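You operate a simulated robot arm through the tools that you are given. There is no shell and no other tool. Be economical: measure what you need, move in short steps, check, and stop when the job is done.

You run a simulated two-armed robot. Do the job below in one go: nothing can be reset, and whatever is moved stays where it is left.

TASK
Pick up the white tag with one hand, pass it to the other hand and put it on the top of the wooden bench by the bin rack. Press the blue button three times. Push the front flap of the carton shut. Any order will do.

The check looks at the end state, three seconds after you hand in, the way a careful person would. Anything else that was tipped, shoved, dropped, spilled or broken makes it a failure.

THE ROBOT
Two 7-joint arms with two-finger grippers on one trunk, on a base that drives. Base frame: it is fixed to the floor where the robot stands at the start and does not move with it; the origin is under the middle of the robot, x ahead of it, y to its left, z up; the surface under the hand at the start is at about z = 0.9. Readings come in m, degrees, newtons and seconds.
The left shoulder is at the start at [0.05, 0.191, 1.092], the right one opposite. With the tool pointing down near the work surface each hand reaches from about 0.1 to 0.74 m from the robot's upright axis, wherever it stands, measured 20 degrees to its own side. Places, roughly: blue button [-5.2, 3.9, 1]; front flap of the carton [-1.4, 1.6, 0.8]; top of the wooden bench by the bin rack [-1.6, 0.4, 0.8]. Payload 2.69 kg a hand.
The TCP of each hand is the grasp point between the finger pads, 0.02 m short of the fingertips. In the tool frame z runs along the fingers and y along their closing line. Largest opening 0.1 m; the body of the gripper starts 0.063 m behind the TCP.
Orientation is that of the tool frame in the base frame, as a unit quaternion [w, x, y, z]. With the fingers straight down and closing along the base's y, the tool's x points along the base's -x, its y along +y and its z along -z.

THE INTERFACE
- The arms move only by the tool jog_arm. It takes "left_commands", "right_commands" or both (then of equal length, played together; a hand with none holds still); each is a list of rows, each a list of 7 numbers: the shift along the base's x, y, z in m, then the turn, a rotation vector about the base's x, y, z in degrees, then the opening, from 0 (shut) to 1 (fully open). In form: [[x, y, z, ax, ay, az, gripper], ...]. A call has 1 to 8 rows; each row shifts and turns the commanded pose from where the row before left it. Rows are played at 5 a second. More than 0.05 m and 8.6 degrees between two rows, or a gripper value outside its range, and nothing of the call is played. Where a pose cannot be reached the arm comes as near as it can. A force on the tool above 40 N (or 10 N above the force at the start of the call, whichever is more), or a blocked arm, ends the call early, and 0.2 s more pass. The fingers move at their own pace (about 0.153 m/s each) and stop on an object; they squeeze with about 45 N. The grip force told is the motor's: it shows also when the fingers shut on nothing. Time passes only in rows, and 0.2 s behind the last, so rows that do not move let the fingers close. The reply holds the time, the measured pose of the TCP, the force on the tool along the base axes, the opening and the grip force, in the units named above and with some noise, with the torque about the TCP (base axes, N m) and any sound that the robot's microphone picked up.
- Cameras (640 x 400 px; columns grow to the right, rows downward): "scene" is now at [0.1243, 0.0468, 1.2856]; the picture's right is [0.48, -0.87, 0.00], its down [-0.29, -0.16, -0.94] and it looks along [0.83, 0.46, -0.33] (base axes); focal length 255 px, centre (320, 200). "left" rides on the left gripper at [0.07, 0.019, -0.099] in its tool frame; the picture's right is [-0.26, 0.97, 0.00], its down [-0.75, -0.20, -0.63] and it looks along [-0.61, -0.16, 0.78] (tool axes); focal length 230 px, centre (320, 200). "right" rides on the right gripper at [0.07, -0.019, -0.099] in its tool frame; the picture's right is [0.26, 0.97, 0.00], its down [-0.75, 0.20, -0.63] and it looks along [-0.61, 0.16, 0.78] (tool axes); focal length 230 px, centre (320, 200). There is no depth. A picture from a camera that has moved, and an enlarged one, comes with that camera's place and axes in the base frame and with its lens.
- camera(camera): a new picture of that camera. The clock stands still meanwhile.
- slide_trunk(by): slides the trunk up (or, below 0, down) by that many m; the arms and the scene camera ride with it, the base frame stays. It gives what a move gives, with no picture.
- base_move(legs): drives the robot by 1 to 6 legs, each [ahead, left, turn to the left] in m, m and degrees, along the robot's own axes; the way and the turn of a leg run together, so that a leg with both is an arc; at most 1.5 m and 180 degrees a leg. The arms and the cameras ride along, it lands a little off, and it stops where it bumps. It gives what a move gives.
- pan_tilt(pan, tilt): turns the head with the scene camera to pan (to the left, within 80 degrees either way) and tilt (down, from -29 to 69), counted from straight ahead of the robot. It gives what a move gives.
- enlarge(camera, box): a new picture of the part [left, top, right, bottom] of that camera's present view, enlarged. The clock stands still meanwhile.
- finish_job(): hands the job in; it is judged then, once.

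Work in short steps. Places have to be worked out from the pictures, the camera data and where the tool is seen: move nearer, look again, correct. Check each grasp and each placing, and mend what went wrong. You have 165 turns and 122 pictures in all, those below and enlarged ones among them. Open the grippers and draw the arms clear of the work before you hand the job in, unless the task says otherwise; then end with one line.

The tools are called as a command line: name --argument value ..., lists and objects as JSON in quotes. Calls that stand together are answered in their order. jog_arm: Moves the arms, as the interface text tells. Its arguments: {"type":"object","properties":{"left_commands":{"type":"array","items":{"type":"array","items":{"type":"number"}}},"right_commands":{"type":"array","items":{"type":"array","items":{"type":"number"}}}},"required":[]} The other tools are called the same way: slide_trunk (by) slides the trunk up or down; base_move (legs) drives the base; pan_tilt (pan, tilt) turns the head that bears the scene camera; camera (camera) takes a picture; enlarge (camera, box) takes an enlarged picture of a part of a camera's view; finish_job () hands the job in.

At the start:

```text
time: 0.0
left_tcp_pos: [0.3076, 0.3909, 1.1821]
left_orientation: [0.0, 0.0, 1.0, 0.0]
left_contact_force: [0.3, 0.3, 0.6]
left_wrist_torque: [0.01, -0.02, 0.0]
left_finger_gap: 0.1
left_grip_force: 0.0
right_tcp_pos: [0.4446, -0.0262, 1.1315]
right_orientation: [0.001, 0.001, 1.0, 0.001]
right_contact_force: [-0.1, 0.5, -0.9]
right_wrist_torque: [0.0, 0.02, 0.0]
right_finger_gap: 0.1002
right_grip_force: 0.0
trunk travel left (down, up): [-0.15, 0.173]
robot x, y, heading: [0.0001, -0.0011, -0.1]
head pan, tilt: [29.0, 19.3]
```

scene: 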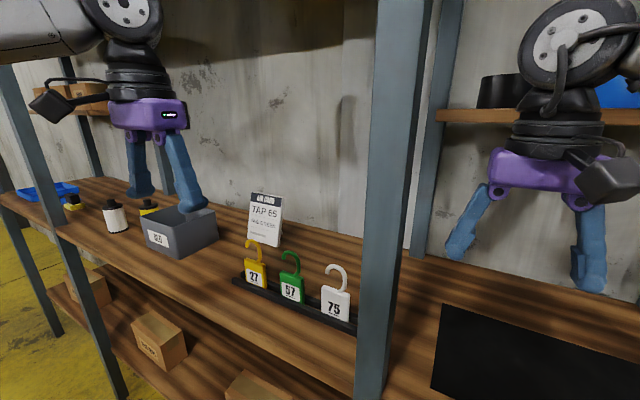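
right: 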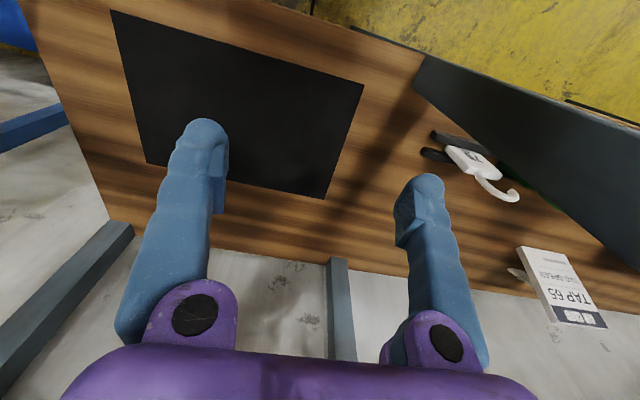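
left: 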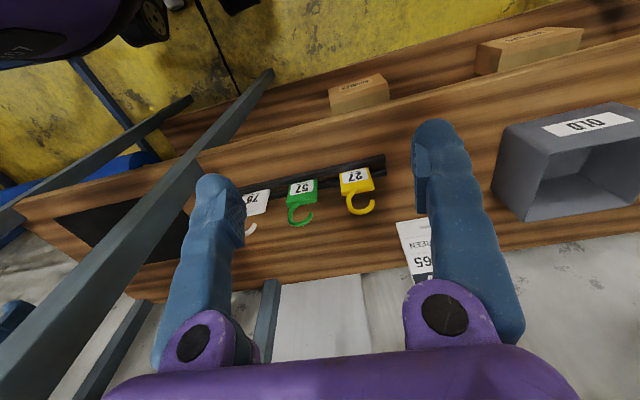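

I start by taking a closer look at the tags and their rack.

enlarge --camera "scene" --box '[220, 180, 440, 360]'

enlarge --camera "left" --box '[180, 120, 440, 290]'

enlarge --camera "right" --box '[380, 60, 620, 330]'

```text
2.22 times, centred on (330, 270) of scene
camera zoom: at [0.1243, 0.0468, 1.2856], right [0.48, -0.87, 0.0], down [-0.29, -0.16, -0.94], along [0.83, 0.46, -0.33], focal length 566 px, centre (298, 44)
```

zoom: 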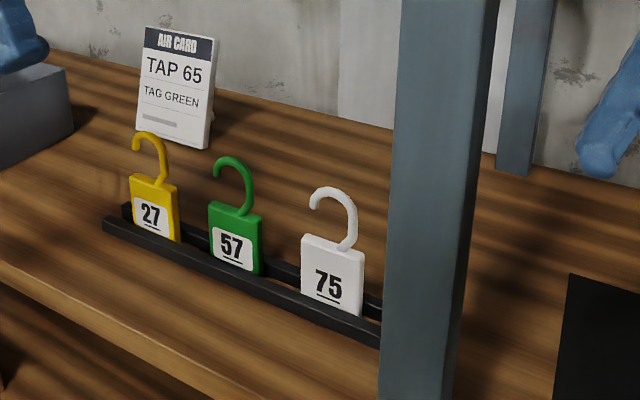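

```text
2.35 times, centred on (310, 205) of left
camera zoom: at [0.2381, 0.4094, 1.2804], right [0.26, 0.97, 0.0], down [0.75, -0.2, 0.63], along [0.61, -0.16, -0.78], focal length 541 px, centre (344, 188)
```

zoom: 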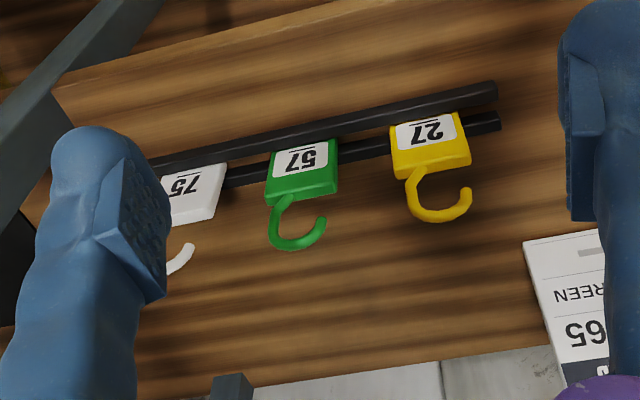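

```text
1.48 times, centred on (500, 195) of right
camera zoom: at [0.3743, -0.0444, 1.2305], right [-0.26, 0.97, 0.0], down [0.75, 0.2, 0.63], along [0.61, 0.16, -0.78], focal length 341 px, centre (53, 207)
```

zoom: 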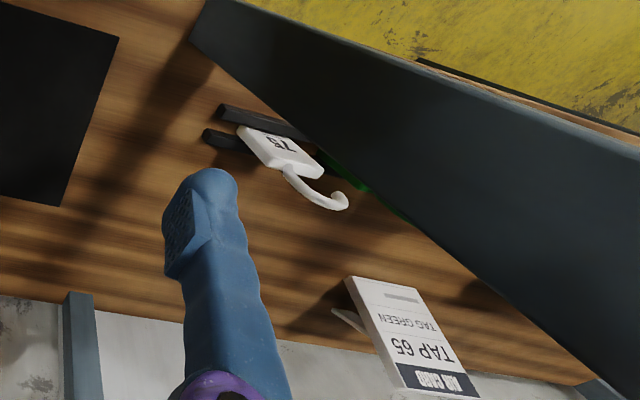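

White tag top is about (0.483, 0.212, 0.971), hook top about 1.024, thin along x; a post stands at about (0.36, 0.1). I turn the left hand so that it closes along x, moving ahead slightly but away from the post.

jog_arm --left_commands '[[0.02, 0, 0, 0, 0, -8.5, 1], [0.02, 0, 0, 0, 0, -8.5, 1], [0.02, 0, 0, 0, 0, -8.5, 1], [0.02, 0, 0, 0, 0, -8.5, 1], [0.02, 0, 0, 0, 0, -8.5, 1], [0.02, 0, 0, 0, 0, -8.5, 1], [0.02, 0, 0, 0, 0, -8.5, 1], [0.02, 0, 0, 0, 0, -8.5, 1]]'

```text
time: 1.8
left_tcp_pos: [0.4688, 0.3899, 1.1817]
left_orientation: [-0.001, 0.559, 0.829, -0.001]
left_contact_force: [0.3, 0.8, -0.6]
left_wrist_torque: [0.0, -0.01, -0.03]
left_finger_gap: 0.1001
left_grip_force: 0.0
right_tcp_pos: [0.4453, -0.0265, 1.132]
right_orientation: [0.001, 0.001, 1.0, 0.0]
right_contact_force: [0.6, -0.2, -0.5]
right_wrist_torque: [0.0, 0.01, -0.01]
right_finger_gap: 0.1001
right_grip_force: 0.1
trunk travel left (down, up): [-0.15, 0.173]
robot x, y, heading: [0.0036, -0.0017, -0.0]
head pan, tilt: [29.0, 19.3]
```

Orientation follows well. I finish the turn and come toward the tag from the side, staying high.

jog_arm --left_commands '[[0.004, -0.02, 0, 0, 0, -7.4, 1], [0.004, -0.02, 0, 0, 0, -7.4, 1], [0.003, -0.02, 0, 0, 0, -7.2, 1], [0.003, -0.03, 0, 0, 0, 0, 1], [0, -0.03, 0, 0, 0, 0, 1]]'

camera --camera "left"

camera --camera "scene"

```text
time: 3.0
left_tcp_pos: [0.481, 0.2702, 1.1813]
left_orientation: [-0.001, 0.708, 0.707, 0.0]
left_contact_force: [-1.2, -0.2, -0.4]
left_wrist_torque: [0.0, -0.02, 0.01]
left_finger_gap: 0.1002
left_grip_force: 0.1
right_tcp_pos: [0.4448, -0.0262, 1.1313]
right_orientation: [0.001, 0.001, 1.0, 0.001]
right_contact_force: [0.1, 0.3, -0.7]
right_wrist_torque: [0.03, -0.01, -0.03]
right_finger_gap: 0.1001
right_grip_force: 0.2
trunk travel left (down, up): [-0.15, 0.173]
robot x, y, heading: [0.0003, -0.0023, 0.0]
head pan, tilt: [29.0, 19.3]
```

```text
115 pictures are left
camera left: at [0.4996, 0.3407, 1.2798], right [0.97, -0.26, 0.0], down [-0.2, -0.75, 0.63], along [-0.16, -0.61, -0.78], focal length 230 px, centre (320, 200)
```

left: 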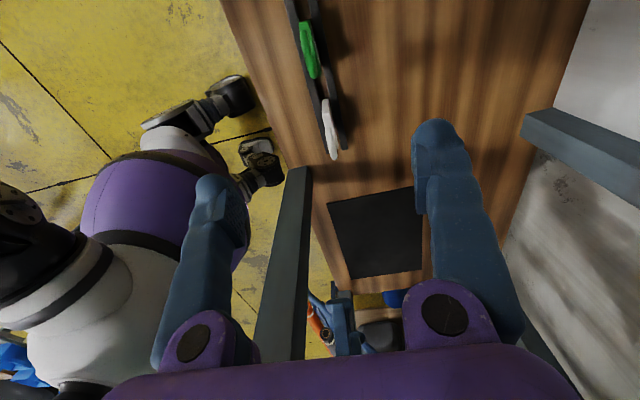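

```text
114 pictures are left
camera scene: at [0.1244, 0.0461, 1.2856], right [0.48, -0.87, 0.0], down [-0.29, -0.16, -0.94], along [0.83, 0.46, -0.33], focal length 255 px, centre (320, 200)
```

scene: 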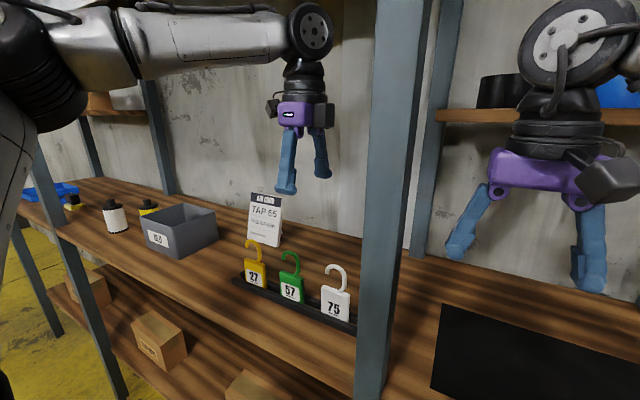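

The tag's hook top reads (0.481, 0.205) in this view, so my estimate agrees. I move over it and go down part of the way with the fingers straddling it.

jog_arm --left_commands '[[0, -0.03, 0, 0, 0, 0, 1], [0, -0.028, 0, 0, 0, 0, 1], [0, 0, -0.04, 0, 0, 0, 1], [0, 0, -0.04, 0, 0, 0, 1], [0, 0, -0.04, 0, 0, 0, 1], [0, 0, -0.03, 0, 0, 0, 1]]'

camera --camera "left"

enlarge --camera "scene" --box '[220, 120, 440, 340]'

```text
time: 4.4
left_tcp_pos: [0.4832, 0.2158, 1.0312]
left_orientation: [0.0, 0.707, 0.707, -0.001]
left_contact_force: [0.0, 0.8, 0.1]
left_wrist_torque: [-0.03, 0.01, -0.01]
left_finger_gap: 0.1
left_grip_force: 0.0
right_tcp_pos: [0.4456, -0.027, 1.132]
right_orientation: [0.0, 0.001, 1.0, 0.0]
right_contact_force: [0.6, -0.4, 0.2]
right_wrist_torque: [-0.07, -0.02, -0.01]
right_finger_gap: 0.1
right_grip_force: 0.1
trunk travel left (down, up): [-0.15, 0.173]
robot x, y, heading: [0.0018, 0.0027, -0.2]
head pan, tilt: [29.0, 19.3]
```

```text
113 pictures are left
camera left: at [0.502, 0.2851, 1.1297], right [0.97, -0.26, 0.0], down [-0.2, -0.75, 0.63], along [-0.16, -0.61, -0.78], focal length 230 px, centre (320, 200)
```

left: 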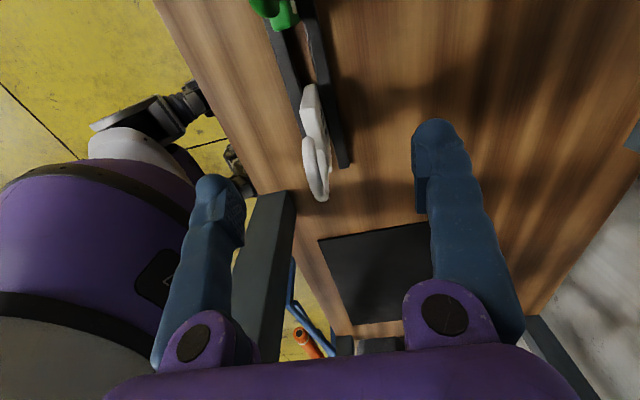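

```text
1.82 times, centred on (330, 230) of scene
camera zoom: at [0.1246, 0.0469, 1.2856], right [0.48, -0.87, 0.0], down [-0.29, -0.16, -0.94], along [0.83, 0.46, -0.33], focal length 464 px, centre (302, 146)
```

zoom: 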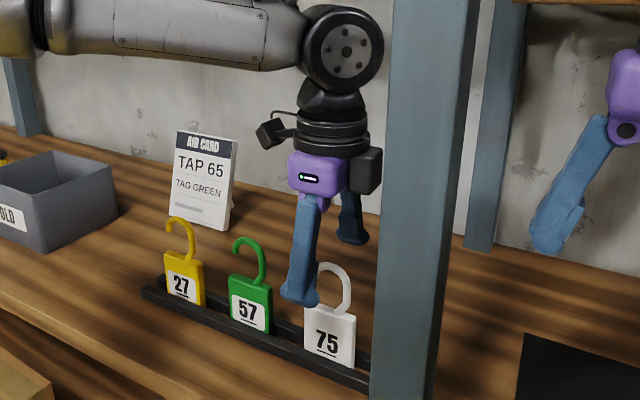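

Tag is centred between the fingers. Down to TCP z ≈ 0.971, then close gently and wait.

jog_arm --left_commands '[[0, -0.003, -0.02, 0, 0, 0, 1], [0, 0, -0.02, 0, 0, 0, 1], [0, 0, -0.02, 0, 0, 0, 1], [0, 0, 0, 0, 0, 0, 1], [0, 0, 0, 0, 0, 0, 0.5], [0, 0, 0, 0, 0, 0, 0], [0, 0, 0, 0, 0, 0, 0], [0, 0, 0, 0, 0, 0, 0]]'

camera --camera "left"

enlarge --camera "scene" --box '[220, 160, 440, 360]'

```text
time: 6.2
left_tcp_pos: [0.4824, 0.2105, 0.9715]
left_orientation: [0.0, 0.707, 0.707, -0.001]
left_contact_force: [0.8, 0.4, 0.0]
left_wrist_torque: [0.02, -0.01, -0.01]
left_finger_gap: 0.0104
left_grip_force: 37.2
right_tcp_pos: [0.4447, -0.0261, 1.1321]
right_orientation: [0.001, 0.001, 1.0, 0.001]
right_contact_force: [-0.3, 0.3, 0.3]
right_wrist_torque: [0.01, -0.02, 0.02]
right_finger_gap: 0.1001
right_grip_force: 0.0
trunk travel left (down, up): [-0.15, 0.173]
robot x, y, heading: [0.0, -0.0002, -0.1]
head pan, tilt: [29.0, 19.3]
```

```text
111 pictures are left
camera left: at [0.5005, 0.2806, 1.0697], right [0.97, -0.26, 0.0], down [-0.2, -0.75, 0.63], along [-0.16, -0.61, -0.78], focal length 230 px, centre (320, 200)
```

left: 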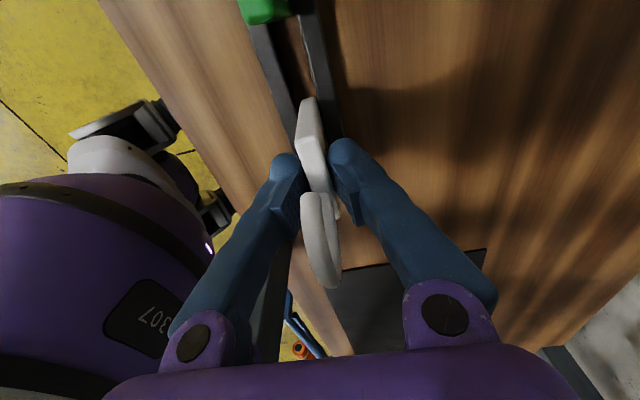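

```text
2.00 times, centred on (330, 260) of scene
camera zoom: at [0.1244, 0.0468, 1.2856], right [0.48, -0.87, 0.0], down [-0.29, -0.16, -0.94], along [0.83, 0.46, -0.33], focal length 510 px, centre (300, 80)
```

zoom: 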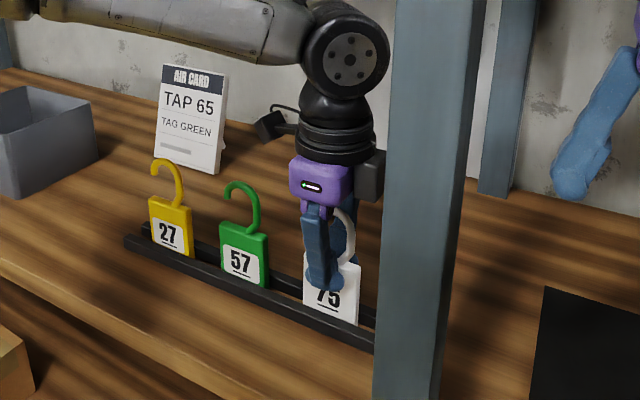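

Gripped, gap 10.4 mm. I lift straight up.

jog_arm --left_commands '[[0, 0, 0.02, 0, 0, 0, 0], [0, 0, 0.03, 0, 0, 0, 0], [0, 0, 0.04, 0, 0, 0, 0], [0, 0, 0.04, 0, 0, 0, 0], [0, 0, 0.04, 0, 0, 0, 0], [0, 0, 0.03, 0, 0, 0, 0]]'

camera --camera "scene"

```text
time: 7.6
left_tcp_pos: [0.4835, 0.2084, 1.1718]
left_orientation: [0.0, 0.707, 0.707, -0.001]
left_contact_force: [-0.3, -0.2, -0.2]
left_wrist_torque: [-0.01, -0.02, -0.03]
left_finger_gap: 0.0101
left_grip_force: 36.9
right_tcp_pos: [0.4437, -0.0264, 1.1309]
right_orientation: [0.0, 0.001, 1.0, 0.0]
right_contact_force: [-0.7, -0.8, 0.0]
right_wrist_torque: [-0.02, 0.05, -0.01]
right_finger_gap: 0.0999
right_grip_force: 0.3
trunk travel left (down, up): [-0.15, 0.173]
robot x, y, heading: [0.0002, -0.0001, -0.0]
head pan, tilt: [29.0, 19.3]
```

```text
109 pictures are left
camera scene: at [0.1247, 0.0469, 1.2855], right [0.48, -0.87, 0.0], down [-0.29, -0.16, -0.94], along [0.83, 0.46, -0.33], focal length 255 px, centre (320, 200)
```

scene: 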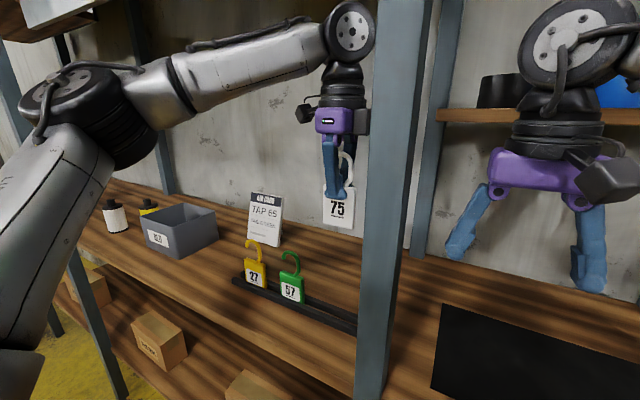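

Tag lifted cleanly. Before driving, I look to both sides to see the room.

pan_tilt --pan 80 --tilt 20

camera --camera "scene"

pan_tilt --pan -80 --tilt 20

camera --camera "scene"

```text
time: 8.8
left_tcp_pos: [0.484, 0.209, 1.1726]
left_orientation: [0.0, 0.706, 0.708, 0.0]
left_contact_force: [0.1, -0.1, -0.4]
left_wrist_torque: [0.0, 0.02, -0.01]
left_finger_gap: 0.0103
left_grip_force: 37.9
right_tcp_pos: [0.4449, -0.0258, 1.1322]
right_orientation: [0.001, 0.001, 1.0, 0.001]
right_contact_force: [0.1, -0.2, 0.8]
right_wrist_torque: [-0.03, 0.0, 0.01]
right_finger_gap: 0.1
right_grip_force: 0.0
trunk travel left (down, up): [-0.15, 0.173]
robot x, y, heading: [0.0005, 0.0015, -0.3]
head pan, tilt: [80.0, 20.0]
```

```text
108 pictures are left
camera scene: at [0.0591, 0.0933, 1.2844], right [0.98, -0.17, 0.0], down [-0.06, -0.34, -0.94], along [0.16, 0.93, -0.34], focal length 255 px, centre (320, 200)
```

scene: 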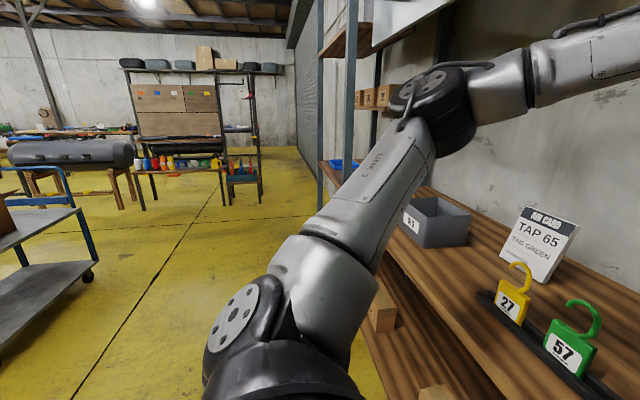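

```text
time: 11.2
left_tcp_pos: [0.4833, 0.2092, 1.1724]
left_orientation: [0.0, 0.707, 0.708, 0.0]
left_contact_force: [-0.6, 0.5, -1.0]
left_wrist_torque: [0.0, 0.03, -0.03]
left_finger_gap: 0.0105
left_grip_force: 37.4
right_tcp_pos: [0.4442, -0.0271, 1.1325]
right_orientation: [0.001, 0.001, 1.0, 0.0]
right_contact_force: [0.2, -0.3, 0.0]
right_wrist_torque: [0.0, 0.01, 0.0]
right_finger_gap: 0.0999
right_grip_force: 0.0
trunk travel left (down, up): [-0.15, 0.173]
robot x, y, heading: [0.0008, -0.0008, 0.2]
head pan, tilt: [-80.0, 20.0]
```

```text
107 pictures are left
camera scene: at [0.059, -0.0901, 1.2844], right [-0.98, -0.17, 0.0], down [-0.06, 0.34, -0.94], along [0.16, -0.93, -0.34], focal length 255 px, centre (320, 200)
```

scene: 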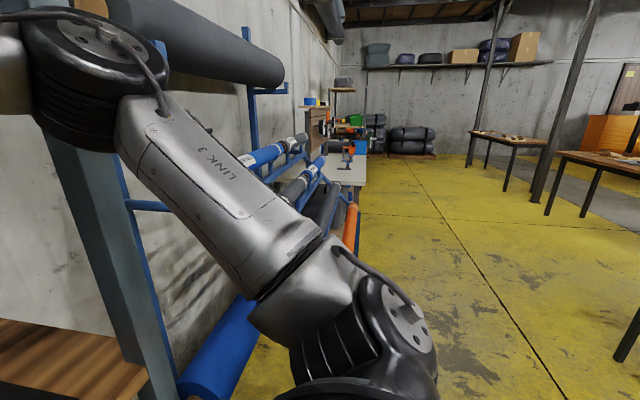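

Cart is at left behind, free floor around. I back off from the shelf straight by 0.35 m.

base_move --legs '[[-0.35, 0, 0]]'

pan_tilt --pan 0 --tilt 20

camera --camera "scene"

```text
time: 13.5
left_tcp_pos: [0.1332, 0.2066, 1.172]
left_orientation: [0.0, 0.71, 0.704, 0.0]
left_contact_force: [-0.7, 0.4, 0.2]
left_wrist_torque: [0.03, -0.05, -0.01]
left_finger_gap: 0.0103
left_grip_force: 37.9
right_tcp_pos: [0.094, -0.0289, 1.1319]
right_orientation: [0.001, 0.004, 1.0, 0.0]
right_contact_force: [-0.2, 0.5, -0.8]
right_wrist_torque: [0.01, 0.04, 0.03]
right_finger_gap: 0.1
right_grip_force: 0.1
trunk travel left (down, up): [-0.15, 0.173]
robot x, y, heading: [-0.3471, 0.0016, -0.3]
head pan, tilt: [-80.0, 20.0]
```

```text
time: 15.1
left_tcp_pos: [0.1344, 0.2062, 1.1717]
left_orientation: [0.0, 0.709, 0.705, 0.0]
left_contact_force: [-0.8, 0.2, 0.4]
left_wrist_torque: [-0.02, 0.0, -0.01]
left_finger_gap: 0.0105
left_grip_force: 37.2
right_tcp_pos: [0.0933, -0.0282, 1.1319]
right_orientation: [0.0, 0.003, 1.0, 0.0]
right_contact_force: [0.6, 0.3, -1.1]
right_wrist_torque: [-0.02, 0.0, -0.01]
right_finger_gap: 0.1
right_grip_force: 0.0
trunk travel left (down, up): [-0.15, 0.173]
robot x, y, heading: [-0.3565, 0.0026, -0.1]
head pan, tilt: [0.0, 20.0]
```

```text
106 pictures are left
camera scene: at [-0.2151, 0.0018, 1.2844], right [-0.01, -1.0, 0.0], down [-0.34, 0.0, -0.94], along [0.94, -0.01, -0.34], focal length 255 px, centre (320, 200)
```

scene: 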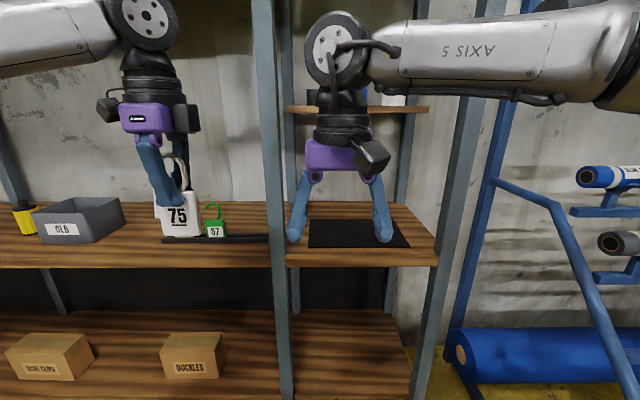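

Clear of the shelf now. I rotate the right hand (14 steps about (1,1,-1)) so that it points to +y, closing along x, with its camera on top.

jog_arm --right_commands '[[0, -0.01, 0, 4.94, 4.94, -4.94, 1], [0, -0.01, 0, 4.94, 4.94, -4.94, 1], [0, 0, 0, 4.94, 4.94, -4.94, 1], [0, 0, 0, 4.94, 4.94, -4.94, 1], [0, 0, 0, 4.94, 4.94, -4.94, 1], [0, 0, 0, 4.94, 4.94, -4.94, 1], [0, 0, 0, 4.94, 4.94, -4.94, 1]]'

camera --camera "scene"

```text
time: 16.7
left_tcp_pos: [0.1339, 0.2067, 1.1728]
left_orientation: [0.0, 0.71, 0.705, 0.0]
left_contact_force: [-0.6, -0.8, -0.6]
left_wrist_torque: [0.01, -0.01, -0.03]
left_finger_gap: 0.0101
left_grip_force: 37.4
right_tcp_pos: [0.0945, -0.0499, 1.1317]
right_orientation: [-0.289, 0.292, 0.865, 0.287]
right_contact_force: [0.6, -0.8, 0.1]
right_wrist_torque: [0.01, 0.01, -0.04]
right_finger_gap: 0.0999
right_grip_force: 0.0
trunk travel left (down, up): [-0.15, 0.173]
robot x, y, heading: [-0.3524, 0.0016, -0.3]
head pan, tilt: [0.0, 20.0]
```

```text
105 pictures are left
camera scene: at [-0.2149, 0.0014, 1.2845], right [-0.01, -1.0, 0.0], down [-0.34, 0.0, -0.94], along [0.94, -0.01, -0.34], focal length 255 px, centre (320, 200)
```

scene: 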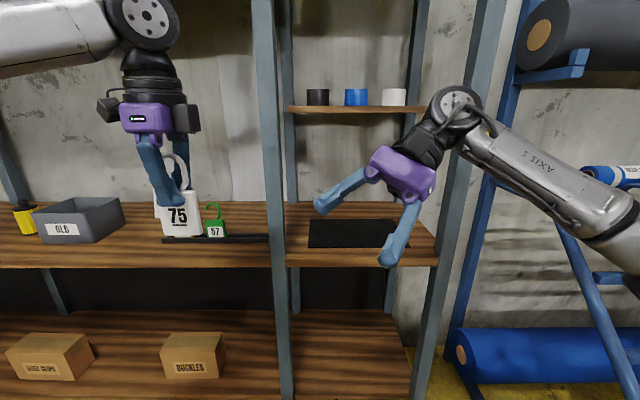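

Going well; I finish the rotation.

jog_arm --right_commands '[[0, 0, 0, 4.94, 4.94, -4.94, 1], [0, 0, 0, 4.94, 4.94, -4.94, 1], [0, 0, 0, 4.94, 4.94, -4.94, 1], [0, 0, 0, 4.94, 4.94, -4.94, 1], [0, 0, 0, 4.94, 4.94, -4.94, 1], [0, 0, 0, 4.94, 4.94, -4.94, 1], [0, 0, 0, 4.94, 4.94, -4.94, 1], [0, 0, 0, 0, 0, 0, 1]]'

camera --camera "scene"

camera --camera "right"

```text
time: 18.5
left_tcp_pos: [0.1335, 0.2071, 1.1727]
left_orientation: [-0.001, 0.709, 0.705, 0.0]
left_contact_force: [0.6, 0.1, -0.6]
left_wrist_torque: [0.04, 0.01, -0.03]
left_finger_gap: 0.0106
left_grip_force: 37.6
right_tcp_pos: [0.0942, -0.0498, 1.133]
right_orientation: [-0.501, 0.503, 0.499, 0.498]
right_contact_force: [0.3, -1.1, 0.5]
right_wrist_torque: [-0.02, -0.03, 0.01]
right_finger_gap: 0.1
right_grip_force: 0.1
trunk travel left (down, up): [-0.15, 0.173]
robot x, y, heading: [-0.3534, 0.0003, -0.5]
head pan, tilt: [0.0, 20.0]
```

```text
104 pictures are left
camera scene: at [-0.215, 0.002, 1.2844], right [-0.01, -1.0, 0.0], down [-0.34, 0.0, -0.94], along [0.94, -0.01, -0.34], focal length 255 px, centre (320, 200)
```

scene: 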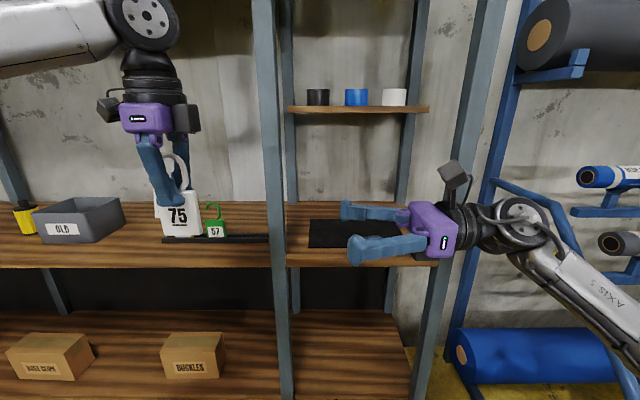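

```text
103 pictures are left
camera right: at [0.0753, -0.147, 1.2022], right [0.97, 0.0, 0.25], down [0.2, -0.63, -0.75], along [0.16, 0.78, -0.61], focal length 230 px, centre (320, 200)
```

right: 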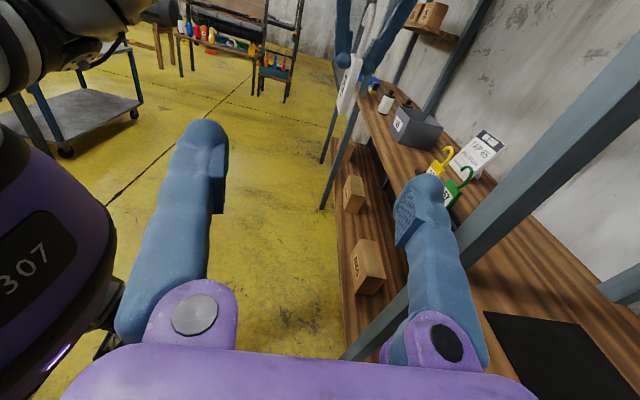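

Tag body spans z ≈ 1.102–1.172, so the right fingers should be centred at z ≈ 1.127 under the left tips. I approach to just short of the tag.

jog_arm --right_commands '[[0.013, 0.03, -0.003, 0, 0, 0, 1], [0.013, 0.04, -0.003, 0, 0, 0, 1], [0.0133, 0.04, 0, 0, 0, 0, 1], [0, 0.04, 0, 0, 0, 0, 1], [0, 0, 0, 0, 0, 0, 1]]'

camera --camera "right"

enlarge --camera "scene" --box '[80, 80, 400, 280]'

```text
time: 19.7
left_tcp_pos: [0.1338, 0.207, 1.1746]
left_orientation: [0.0, 0.71, 0.704, 0.0]
left_contact_force: [0.6, -0.3, 0.3]
left_wrist_torque: [-0.02, 0.01, -0.03]
left_finger_gap: 0.0103
left_grip_force: 37.5
right_tcp_pos: [0.1316, 0.1019, 1.1277]
right_orientation: [-0.501, 0.501, 0.5, 0.498]
right_contact_force: [-1.0, 0.2, -0.1]
right_wrist_torque: [0.04, -0.04, 0.0]
right_finger_gap: 0.0999
right_grip_force: 0.1
trunk travel left (down, up): [-0.15, 0.173]
robot x, y, heading: [-0.3505, 0.0021, -0.5]
head pan, tilt: [0.0, 20.0]
```

```text
102 pictures are left
camera right: at [0.1133, 0.003, 1.196], right [0.97, 0.0, 0.25], down [0.2, -0.63, -0.75], along [0.16, 0.78, -0.61], focal length 230 px, centre (320, 200)
```

right: 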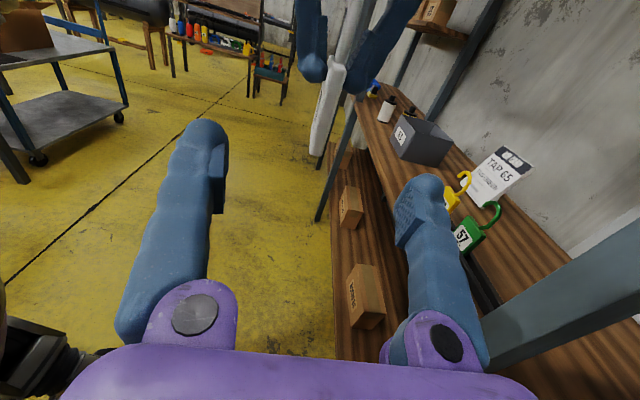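

```text
2.00 times, centred on (240, 180) of scene
camera zoom: at [-0.2151, 0.0015, 1.2844], right [-0.01, -1.0, 0.0], down [-0.34, 0.0, -0.94], along [0.94, -0.01, -0.34], focal length 510 px, centre (480, 240)
```

zoom: 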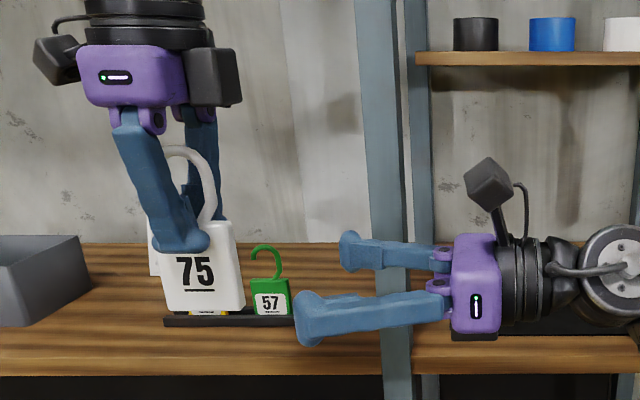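

Tag bottom edge computes to (0.137, 0.183, 1.103): aligned. I go in to y ≈ 0.196 with the fingers still open.

jog_arm --right_commands '[[0.001, 0.03, 0, 0, 0, 0, 1], [0.001, 0.03, 0, 0, 0, 0, 1], [0, 0.034, 0, 0, 0, 0, 1], [0, 0, 0, 0, 0, 0, 1]]'

enlarge --camera "scene" --box '[80, 80, 400, 280]'

camera --camera "right"

```text
time: 20.7
left_tcp_pos: [0.134, 0.206, 1.1727]
left_orientation: [0.0, 0.709, 0.705, 0.0]
left_contact_force: [-0.2, 0.3, -0.5]
left_wrist_torque: [-0.01, -0.01, -0.01]
left_finger_gap: 0.0104
left_grip_force: 37.2
right_tcp_pos: [0.135, 0.1955, 1.1259]
right_orientation: [-0.501, 0.502, 0.499, 0.498]
right_contact_force: [0.4, 0.1, -0.4]
right_wrist_torque: [0.02, 0.01, 0.03]
right_finger_gap: 0.1002
right_grip_force: 0.2
trunk travel left (down, up): [-0.15, 0.173]
robot x, y, heading: [-0.3511, 0.0053, -0.4]
head pan, tilt: [0.0, 20.0]
```

```text
2.00 times, centred on (240, 180) of scene
camera zoom: at [-0.2151, 0.0015, 1.2845], right [-0.01, -1.0, 0.0], down [-0.34, 0.0, -0.94], along [0.94, -0.01, -0.34], focal length 510 px, centre (480, 240)
```

zoom: 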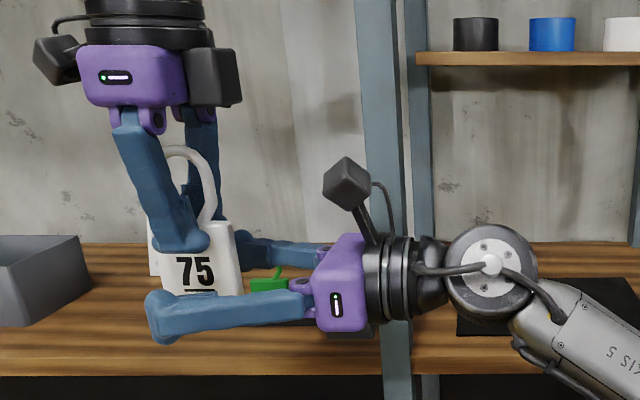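

```text
99 pictures are left
camera right: at [0.1166, 0.0973, 1.1957], right [0.97, 0.0, 0.25], down [0.2, -0.63, -0.75], along [0.16, 0.78, -0.61], focal length 230 px, centre (320, 200)
```

right: 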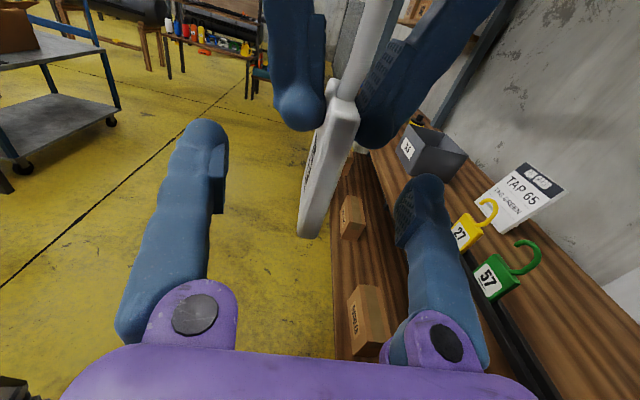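

Well aligned. Close the right fingers on the tag.

jog_arm --right_commands '[[0, 0, 0, 0, 0, 0, 0.4], [0, 0, 0, 0, 0, 0, 0.1], [0, 0, 0, 0, 0, 0, 0], [0, 0, 0, 0, 0, 0, 0], [0, 0, 0, 0, 0, 0, 0]]'

camera --camera "right"

```text
time: 21.9
left_tcp_pos: [0.1332, 0.2065, 1.1721]
left_orientation: [0.0, 0.71, 0.705, -0.001]
left_contact_force: [5.2, -3.2, 0.0]
left_wrist_torque: [-0.08, -0.1, 0.03]
left_finger_gap: 0.0104
left_grip_force: 37.8
right_tcp_pos: [0.1346, 0.1954, 1.1261]
right_orientation: [0.501, -0.501, -0.501, -0.497]
right_contact_force: [-6.4, 3.5, 0.0]
right_wrist_torque: [-0.07, -0.14, 0.07]
right_finger_gap: 0.0102
right_grip_force: 38.2
trunk travel left (down, up): [-0.15, 0.173]
robot x, y, heading: [-0.3506, -0.001, -0.3]
head pan, tilt: [0.0, 20.0]
```

```text
98 pictures are left
camera right: at [0.1159, 0.0977, 1.1959], right [0.97, 0.0, 0.25], down [0.2, -0.63, -0.75], along [0.16, 0.78, -0.61], focal length 230 px, centre (320, 200)
```

right: 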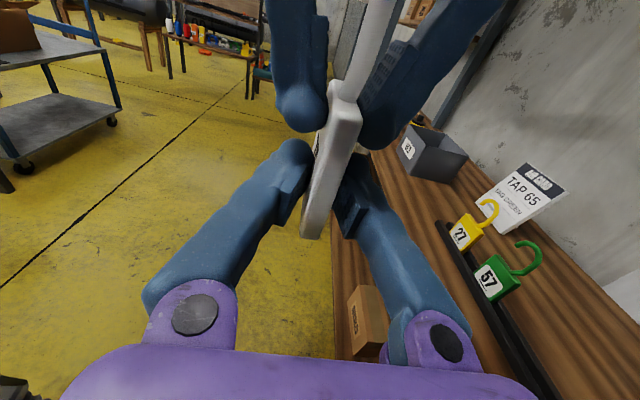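

The right hand holds it too (gap 10.2 mm). I open the left hand and draw it straight up, clear of the hook.

jog_arm --left_commands '[[0, 0, 0, 0, 0, 0, 0.5], [0, 0, 0, 0, 0, 0, 1], [0, 0, 0, 0, 0, 0, 1], [0, 0, 0.03, 0, 0, 0, 1], [0, 0, 0.04, 0, 0, 0, 1], [0, 0, 0.04, 0, 0, 0, 1]]'

camera --camera "scene"

```text
time: 23.3
left_tcp_pos: [0.1024, 0.236, 1.2509]
left_orientation: [0.001, 0.709, 0.705, 0.0]
left_contact_force: [-0.3, -0.1, -0.1]
left_wrist_torque: [-0.01, -0.01, 0.01]
left_finger_gap: 0.1002
left_grip_force: 0.1
left hand out of reach, approached as far as the arm can: row 4, 5, 6
right_tcp_pos: [0.1346, 0.1955, 1.1268]
right_orientation: [-0.501, 0.501, 0.5, 0.498]
right_contact_force: [0.4, -0.5, 0.2]
right_wrist_torque: [0.01, 0.01, 0.01]
right_finger_gap: 0.0102
right_grip_force: 37.8
trunk travel left (down, up): [-0.15, 0.173]
robot x, y, heading: [-0.3509, 0.002, -0.4]
head pan, tilt: [0.0, 20.0]
```

```text
97 pictures are left
camera scene: at [-0.2157, 0.002, 1.2845], right [-0.01, -1.0, 0.0], down [-0.34, 0.0, -0.94], along [0.94, -0.01, -0.34], focal length 255 px, centre (320, 200)
```

scene: 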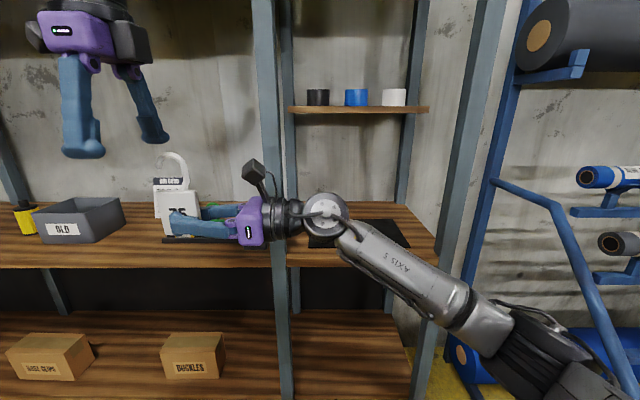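

Handed over. I draw both hands apart and nearer to the body before driving.

jog_arm --left_commands '[[-0.02, 0.03, 0, 0, 0, 0, 1], [-0.03, 0.03, 0, 0, 0, 0, 1], [-0.03, 0.03, -0.01, 0, 0, 0, 1], [-0.03, 0.02, -0.02, 0, 0, 0, 1], [-0.03, 0, -0.02, 0, 0, 0, 1], [-0.03, 0, -0.02, 0, 0, 0, 1]]' --right_commands '[[-0.01, -0.04, 0, 0, 0, 0, 0], [-0.02, -0.04, 0, 0, 0, 0, 0], [-0.03, -0.04, 0, 0, 0, 0, 0], [-0.03, -0.04, 0, 0, 0, 0, 0], [-0.02, -0.04, 0, 0, 0, 0, 0], [0, 0, 0, 0, 0, 0, 0]]'

pan_tilt --pan 80 --tilt 20

camera --camera "scene"

```text
time: 24.7
left_tcp_pos: [-0.066, 0.3452, 1.1799]
left_orientation: [0.001, 0.709, 0.705, 0.0]
left_contact_force: [0.5, -0.3, -0.1]
left_wrist_torque: [-0.01, -0.01, 0.0]
left_finger_gap: 0.1001
left_grip_force: 0.1
right_tcp_pos: [0.0249, -0.0017, 1.1272]
right_orientation: [-0.501, 0.502, 0.5, 0.497]
right_contact_force: [0.1, 1.3, -0.2]
right_wrist_torque: [-0.02, -0.02, -0.02]
right_finger_gap: 0.0107
right_grip_force: 37.6
trunk travel left (down, up): [-0.15, 0.173]
robot x, y, heading: [-0.3548, -0.0006, -0.4]
head pan, tilt: [0.0, 20.0]
```

```text
time: 26.2
left_tcp_pos: [-0.0657, 0.3441, 1.1823]
left_orientation: [0.0, 0.71, 0.704, 0.001]
left_contact_force: [0.7, 0.7, -0.2]
left_wrist_torque: [0.0, -0.02, 0.0]
left_finger_gap: 0.1001
left_grip_force: 0.1
right_tcp_pos: [0.026, -0.0021, 1.128]
right_orientation: [-0.501, 0.502, 0.5, 0.497]
right_contact_force: [0.0, 0.3, -0.9]
right_wrist_torque: [0.0, 0.02, 0.03]
right_finger_gap: 0.0099
right_grip_force: 38.0
trunk travel left (down, up): [-0.15, 0.173]
robot x, y, heading: [-0.3503, -0.001, -0.3]
head pan, tilt: [80.0, 20.0]
```

```text
96 pictures are left
camera scene: at [-0.2914, 0.0941, 1.2844], right [0.98, -0.18, 0.0], down [-0.06, -0.34, -0.94], along [0.17, 0.92, -0.34], focal length 255 px, centre (320, 200)
```

scene: 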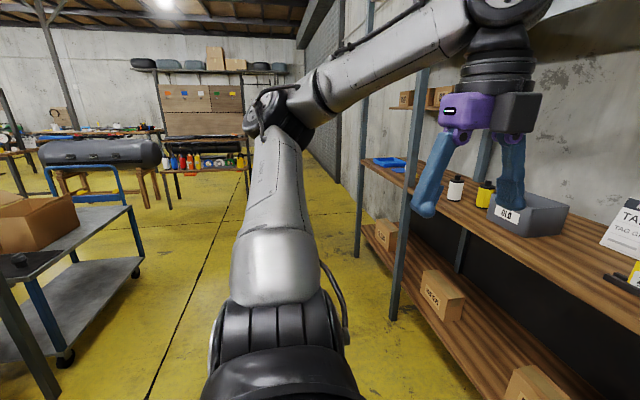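

The carton seems to sit on the cart at left. I turn left in place by 90° in two legs.

base_move --legs '[[-0.1, 0, 0], [0, 0, 90]]'

pan_tilt --pan 60 --tilt 25

camera --camera "scene"

pan_tilt --pan 10 --tilt 15

camera --camera "scene"

```text
time: 31.2
left_tcp_pos: [-0.804, 0.2742, 1.181]
left_orientation: [0.0, -0.013, 1.0, 0.0]
left_contact_force: [-0.5, 0.1, -0.9]
left_wrist_torque: [0.0, 0.04, 0.01]
left_finger_gap: 0.1002
left_grip_force: 0.0
right_tcp_pos: [-0.4597, 0.3785, 1.1268]
right_orientation: [-0.706, -0.011, 0.708, -0.015]
right_contact_force: [0.3, 0.6, -1.1]
right_wrist_torque: [0.03, 0.01, -0.03]
right_finger_gap: 0.0103
right_grip_force: 37.0
trunk travel left (down, up): [-0.15, 0.173]
robot x, y, heading: [-0.4507, 0.0, 91.5]
head pan, tilt: [80.0, 20.0]
```

```text
time: 32.1
left_tcp_pos: [-0.8063, 0.2764, 1.1814]
left_orientation: [0.001, -0.013, 1.0, 0.0]
left_contact_force: [-0.4, 0.2, -0.5]
left_wrist_torque: [-0.01, 0.01, 0.03]
left_finger_gap: 0.1
left_grip_force: 0.0
right_tcp_pos: [-0.4599, 0.3784, 1.1268]
right_orientation: [-0.706, -0.012, 0.708, -0.013]
right_contact_force: [0.3, -0.2, -0.5]
right_wrist_torque: [0.05, -0.01, -0.01]
right_finger_gap: 0.0102
right_grip_force: 37.4
trunk travel left (down, up): [-0.15, 0.173]
robot x, y, heading: [-0.4499, -0.0003, 91.6]
head pan, tilt: [60.0, 25.0]
```

```text
95 pictures are left
camera scene: at [-0.5309, 0.0872, 1.2764], right [0.48, 0.88, 0.0], down [0.37, -0.2, -0.91], along [-0.8, 0.43, -0.42], focal length 255 px, centre (320, 200)
```

scene: 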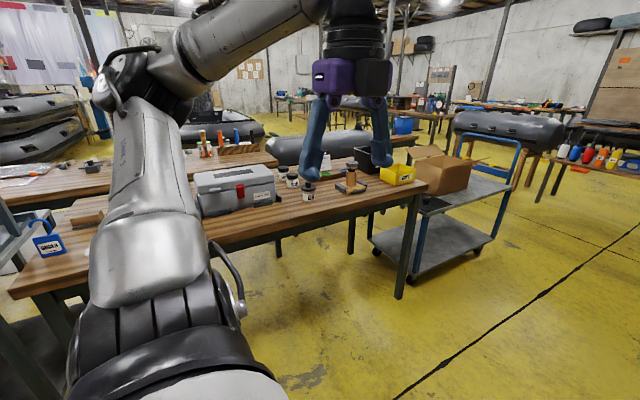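

```text
time: 33.2
left_tcp_pos: [-0.8035, 0.2752, 1.1815]
left_orientation: [0.001, -0.012, 1.0, 0.001]
left_contact_force: [-0.8, -0.7, 0.0]
left_wrist_torque: [-0.03, 0.0, -0.03]
left_finger_gap: 0.1
left_grip_force: 0.2
right_tcp_pos: [-0.4613, 0.3789, 1.128]
right_orientation: [-0.706, -0.011, 0.708, -0.015]
right_contact_force: [-0.6, -0.2, -0.7]
right_wrist_torque: [-0.01, 0.0, -0.02]
right_finger_gap: 0.0101
right_grip_force: 37.7
trunk travel left (down, up): [-0.15, 0.173]
robot x, y, heading: [-0.4519, 0.0024, 91.7]
head pan, tilt: [10.0, 15.0]
```

```text
94 pictures are left
camera scene: at [-0.4686, 0.1349, 1.2926], right [0.98, 0.2, 0.0], down [0.05, -0.25, -0.97], along [-0.19, 0.95, -0.26], focal length 255 px, centre (320, 200)
```

scene: 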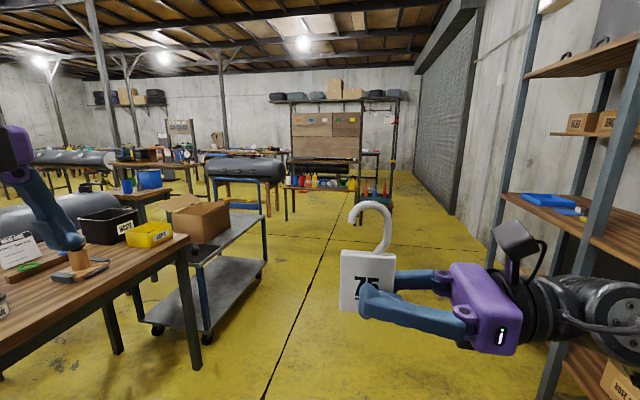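

The bench ahead-left has its near edge at x ≈ -1.33, spanning y ≈ -0.3..1.1, with a toolbox, jars and bins on it. I turn to face it and look.

base_move --legs '[[0, 0, 88.5]]'

pan_tilt --pan -25 --tilt 25

camera --camera "scene"

pan_tilt --pan 40 --tilt 25

camera --camera "scene"

```text
time: 37.4
left_tcp_pos: [-0.7318, -0.3466, 1.1801]
left_orientation: [0.0, 0.71, -0.705, -0.001]
left_contact_force: [0.6, 0.0, -0.2]
left_wrist_torque: [0.02, -0.01, -0.02]
left_finger_gap: 0.1001
left_grip_force: 0.0
right_tcp_pos: [-0.8291, 0.0013, 1.1276]
right_orientation: [0.494, 0.503, -0.498, 0.504]
right_contact_force: [-0.1, 0.2, -0.7]
right_wrist_torque: [0.05, 0.01, -0.04]
right_finger_gap: 0.0105
right_grip_force: 37.5
trunk travel left (down, up): [-0.15, 0.173]
robot x, y, heading: [-0.4527, 0.0003, -179.4]
head pan, tilt: [10.0, 15.0]
```

```text
time: 38.4
left_tcp_pos: [-0.7314, -0.3461, 1.1813]
left_orientation: [0.0, 0.709, -0.705, 0.0]
left_contact_force: [-0.3, 0.6, 1.1]
left_wrist_torque: [-0.02, -0.02, 0.02]
left_finger_gap: 0.0998
left_grip_force: 0.0
right_tcp_pos: [-0.828, -0.0004, 1.1271]
right_orientation: [0.494, 0.504, -0.498, 0.505]
right_contact_force: [-0.6, -0.3, -0.2]
right_wrist_torque: [0.0, 0.0, 0.0]
right_finger_gap: 0.0101
right_grip_force: 36.9
trunk travel left (down, up): [-0.15, 0.173]
robot x, y, heading: [-0.4542, 0.0014, -179.6]
head pan, tilt: [-25.0, 25.0]
```

```text
93 pictures are left
camera scene: at [-0.5726, 0.0414, 1.2764], right [0.42, 0.91, 0.0], down [0.38, -0.18, -0.91], along [-0.82, 0.38, -0.42], focal length 255 px, centre (320, 200)
```

scene: 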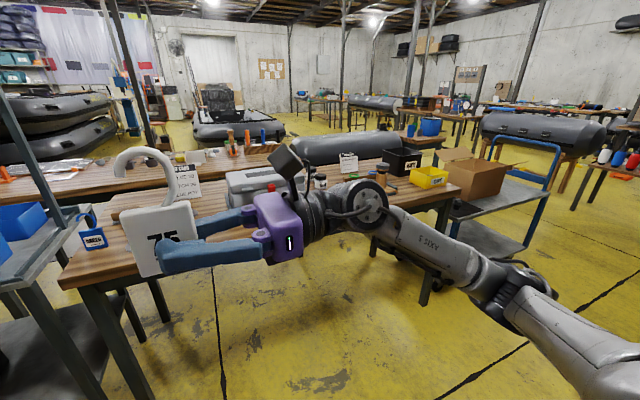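

```text
time: 39.8
left_tcp_pos: [-0.731, -0.3467, 1.1803]
left_orientation: [0.0, 0.709, -0.705, 0.001]
left_contact_force: [-0.7, 0.4, 0.4]
left_wrist_torque: [-0.01, 0.01, 0.01]
left_finger_gap: 0.0999
left_grip_force: 0.0
right_tcp_pos: [-0.8272, 0.0008, 1.1277]
right_orientation: [0.496, 0.503, -0.498, 0.504]
right_contact_force: [-0.1, 0.8, -0.7]
right_wrist_torque: [-0.01, 0.01, -0.01]
right_finger_gap: 0.0104
right_grip_force: 37.4
trunk travel left (down, up): [-0.15, 0.173]
robot x, y, heading: [-0.4552, -0.0003, -179.8]
head pan, tilt: [40.0, 25.0]
```

```text
92 pictures are left
camera scene: at [-0.559, -0.0566, 1.2764], right [-0.65, 0.76, 0.0], down [0.32, 0.27, -0.91], along [-0.69, -0.59, -0.42], focal length 255 px, centre (320, 200)
```

scene: 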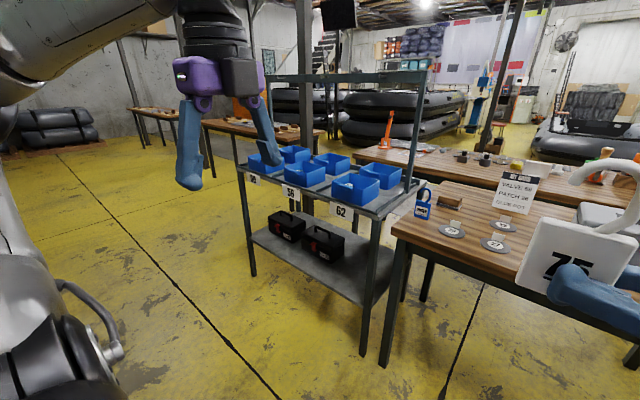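

The bin rack (blue bins) stands to the left of this bench: it is the right one. I drive nearer by 0.25 m and look for a free spot.

base_move --legs '[[0.25, 0, 0]]'

pan_tilt --pan -5 --tilt 35

camera --camera "scene"

pan_tilt --pan -50 --tilt 30

camera --camera "scene"

```text
time: 41.6
left_tcp_pos: [-0.9746, -0.3481, 1.1809]
left_orientation: [0.0, 0.709, -0.705, 0.0]
left_contact_force: [-0.3, 0.2, 0.1]
left_wrist_torque: [0.02, -0.02, -0.02]
left_finger_gap: 0.1001
left_grip_force: 0.0
right_tcp_pos: [-1.0711, -0.001, 1.1267]
right_orientation: [0.494, 0.503, -0.499, 0.504]
right_contact_force: [-0.5, 1.1, -0.6]
right_wrist_torque: [0.02, 0.01, 0.03]
right_finger_gap: 0.0104
right_grip_force: 37.4
trunk travel left (down, up): [-0.15, 0.173]
robot x, y, heading: [-0.6915, -0.0014, -179.4]
head pan, tilt: [40.0, 25.0]
```

```text
time: 42.7
left_tcp_pos: [-0.9744, -0.3466, 1.1815]
left_orientation: [0.0, 0.71, -0.705, 0.0]
left_contact_force: [-1.0, -0.8, 0.1]
left_wrist_torque: [0.03, 0.0, 0.0]
left_finger_gap: 0.0998
left_grip_force: 0.1
right_tcp_pos: [-1.0701, -0.0005, 1.1273]
right_orientation: [0.495, 0.503, -0.498, 0.504]
right_contact_force: [-0.4, 0.2, -0.2]
right_wrist_torque: [-0.01, -0.03, -0.02]
right_finger_gap: 0.0103
right_grip_force: 36.9
trunk travel left (down, up): [-0.15, 0.173]
robot x, y, heading: [-0.6925, 0.0009, -179.6]
head pan, tilt: [-5.0, 35.0]
```

```text
91 pictures are left
camera scene: at [-0.8191, 0.0085, 1.2606], right [0.08, 1.0, 0.0], down [0.57, -0.05, -0.82], along [-0.82, 0.07, -0.57], focal length 255 px, centre (320, 200)
```

scene: 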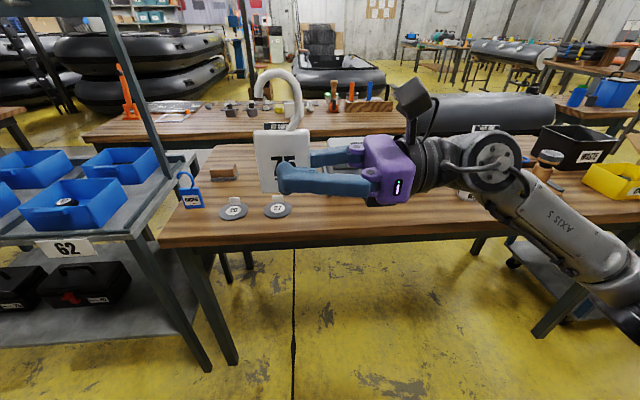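

```text
time: 43.8
left_tcp_pos: [-0.9743, -0.348, 1.1816]
left_orientation: [0.0, 0.709, -0.705, 0.0]
left_contact_force: [0.8, 0.2, 0.3]
left_wrist_torque: [0.0, 0.01, -0.03]
left_finger_gap: 0.1
left_grip_force: 0.1
right_tcp_pos: [-1.0694, -0.0001, 1.1275]
right_orientation: [0.495, 0.503, -0.498, 0.504]
right_contact_force: [0.6, 0.5, -0.7]
right_wrist_torque: [0.03, 0.03, -0.02]
right_finger_gap: 0.0102
right_grip_force: 37.6
trunk travel left (down, up): [-0.15, 0.173]
robot x, y, heading: [-0.6935, -0.0026, -179.7]
head pan, tilt: [-50.0, 30.0]
```

```text
90 pictures are left
camera scene: at [-0.7899, 0.0703, 1.2684], right [0.76, 0.65, 0.0], down [0.32, -0.38, -0.87], along [-0.56, 0.66, -0.5], focal length 255 px, centre (320, 200)
```

scene: 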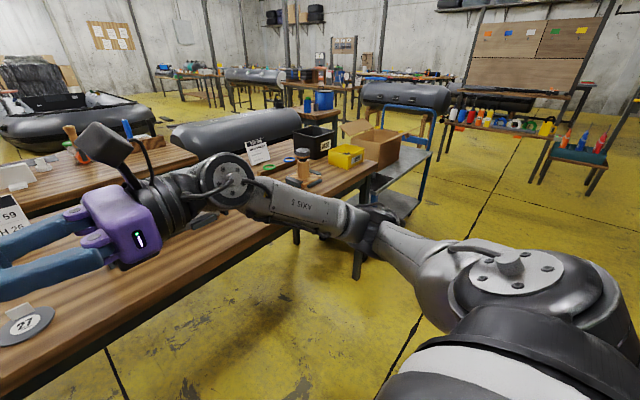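

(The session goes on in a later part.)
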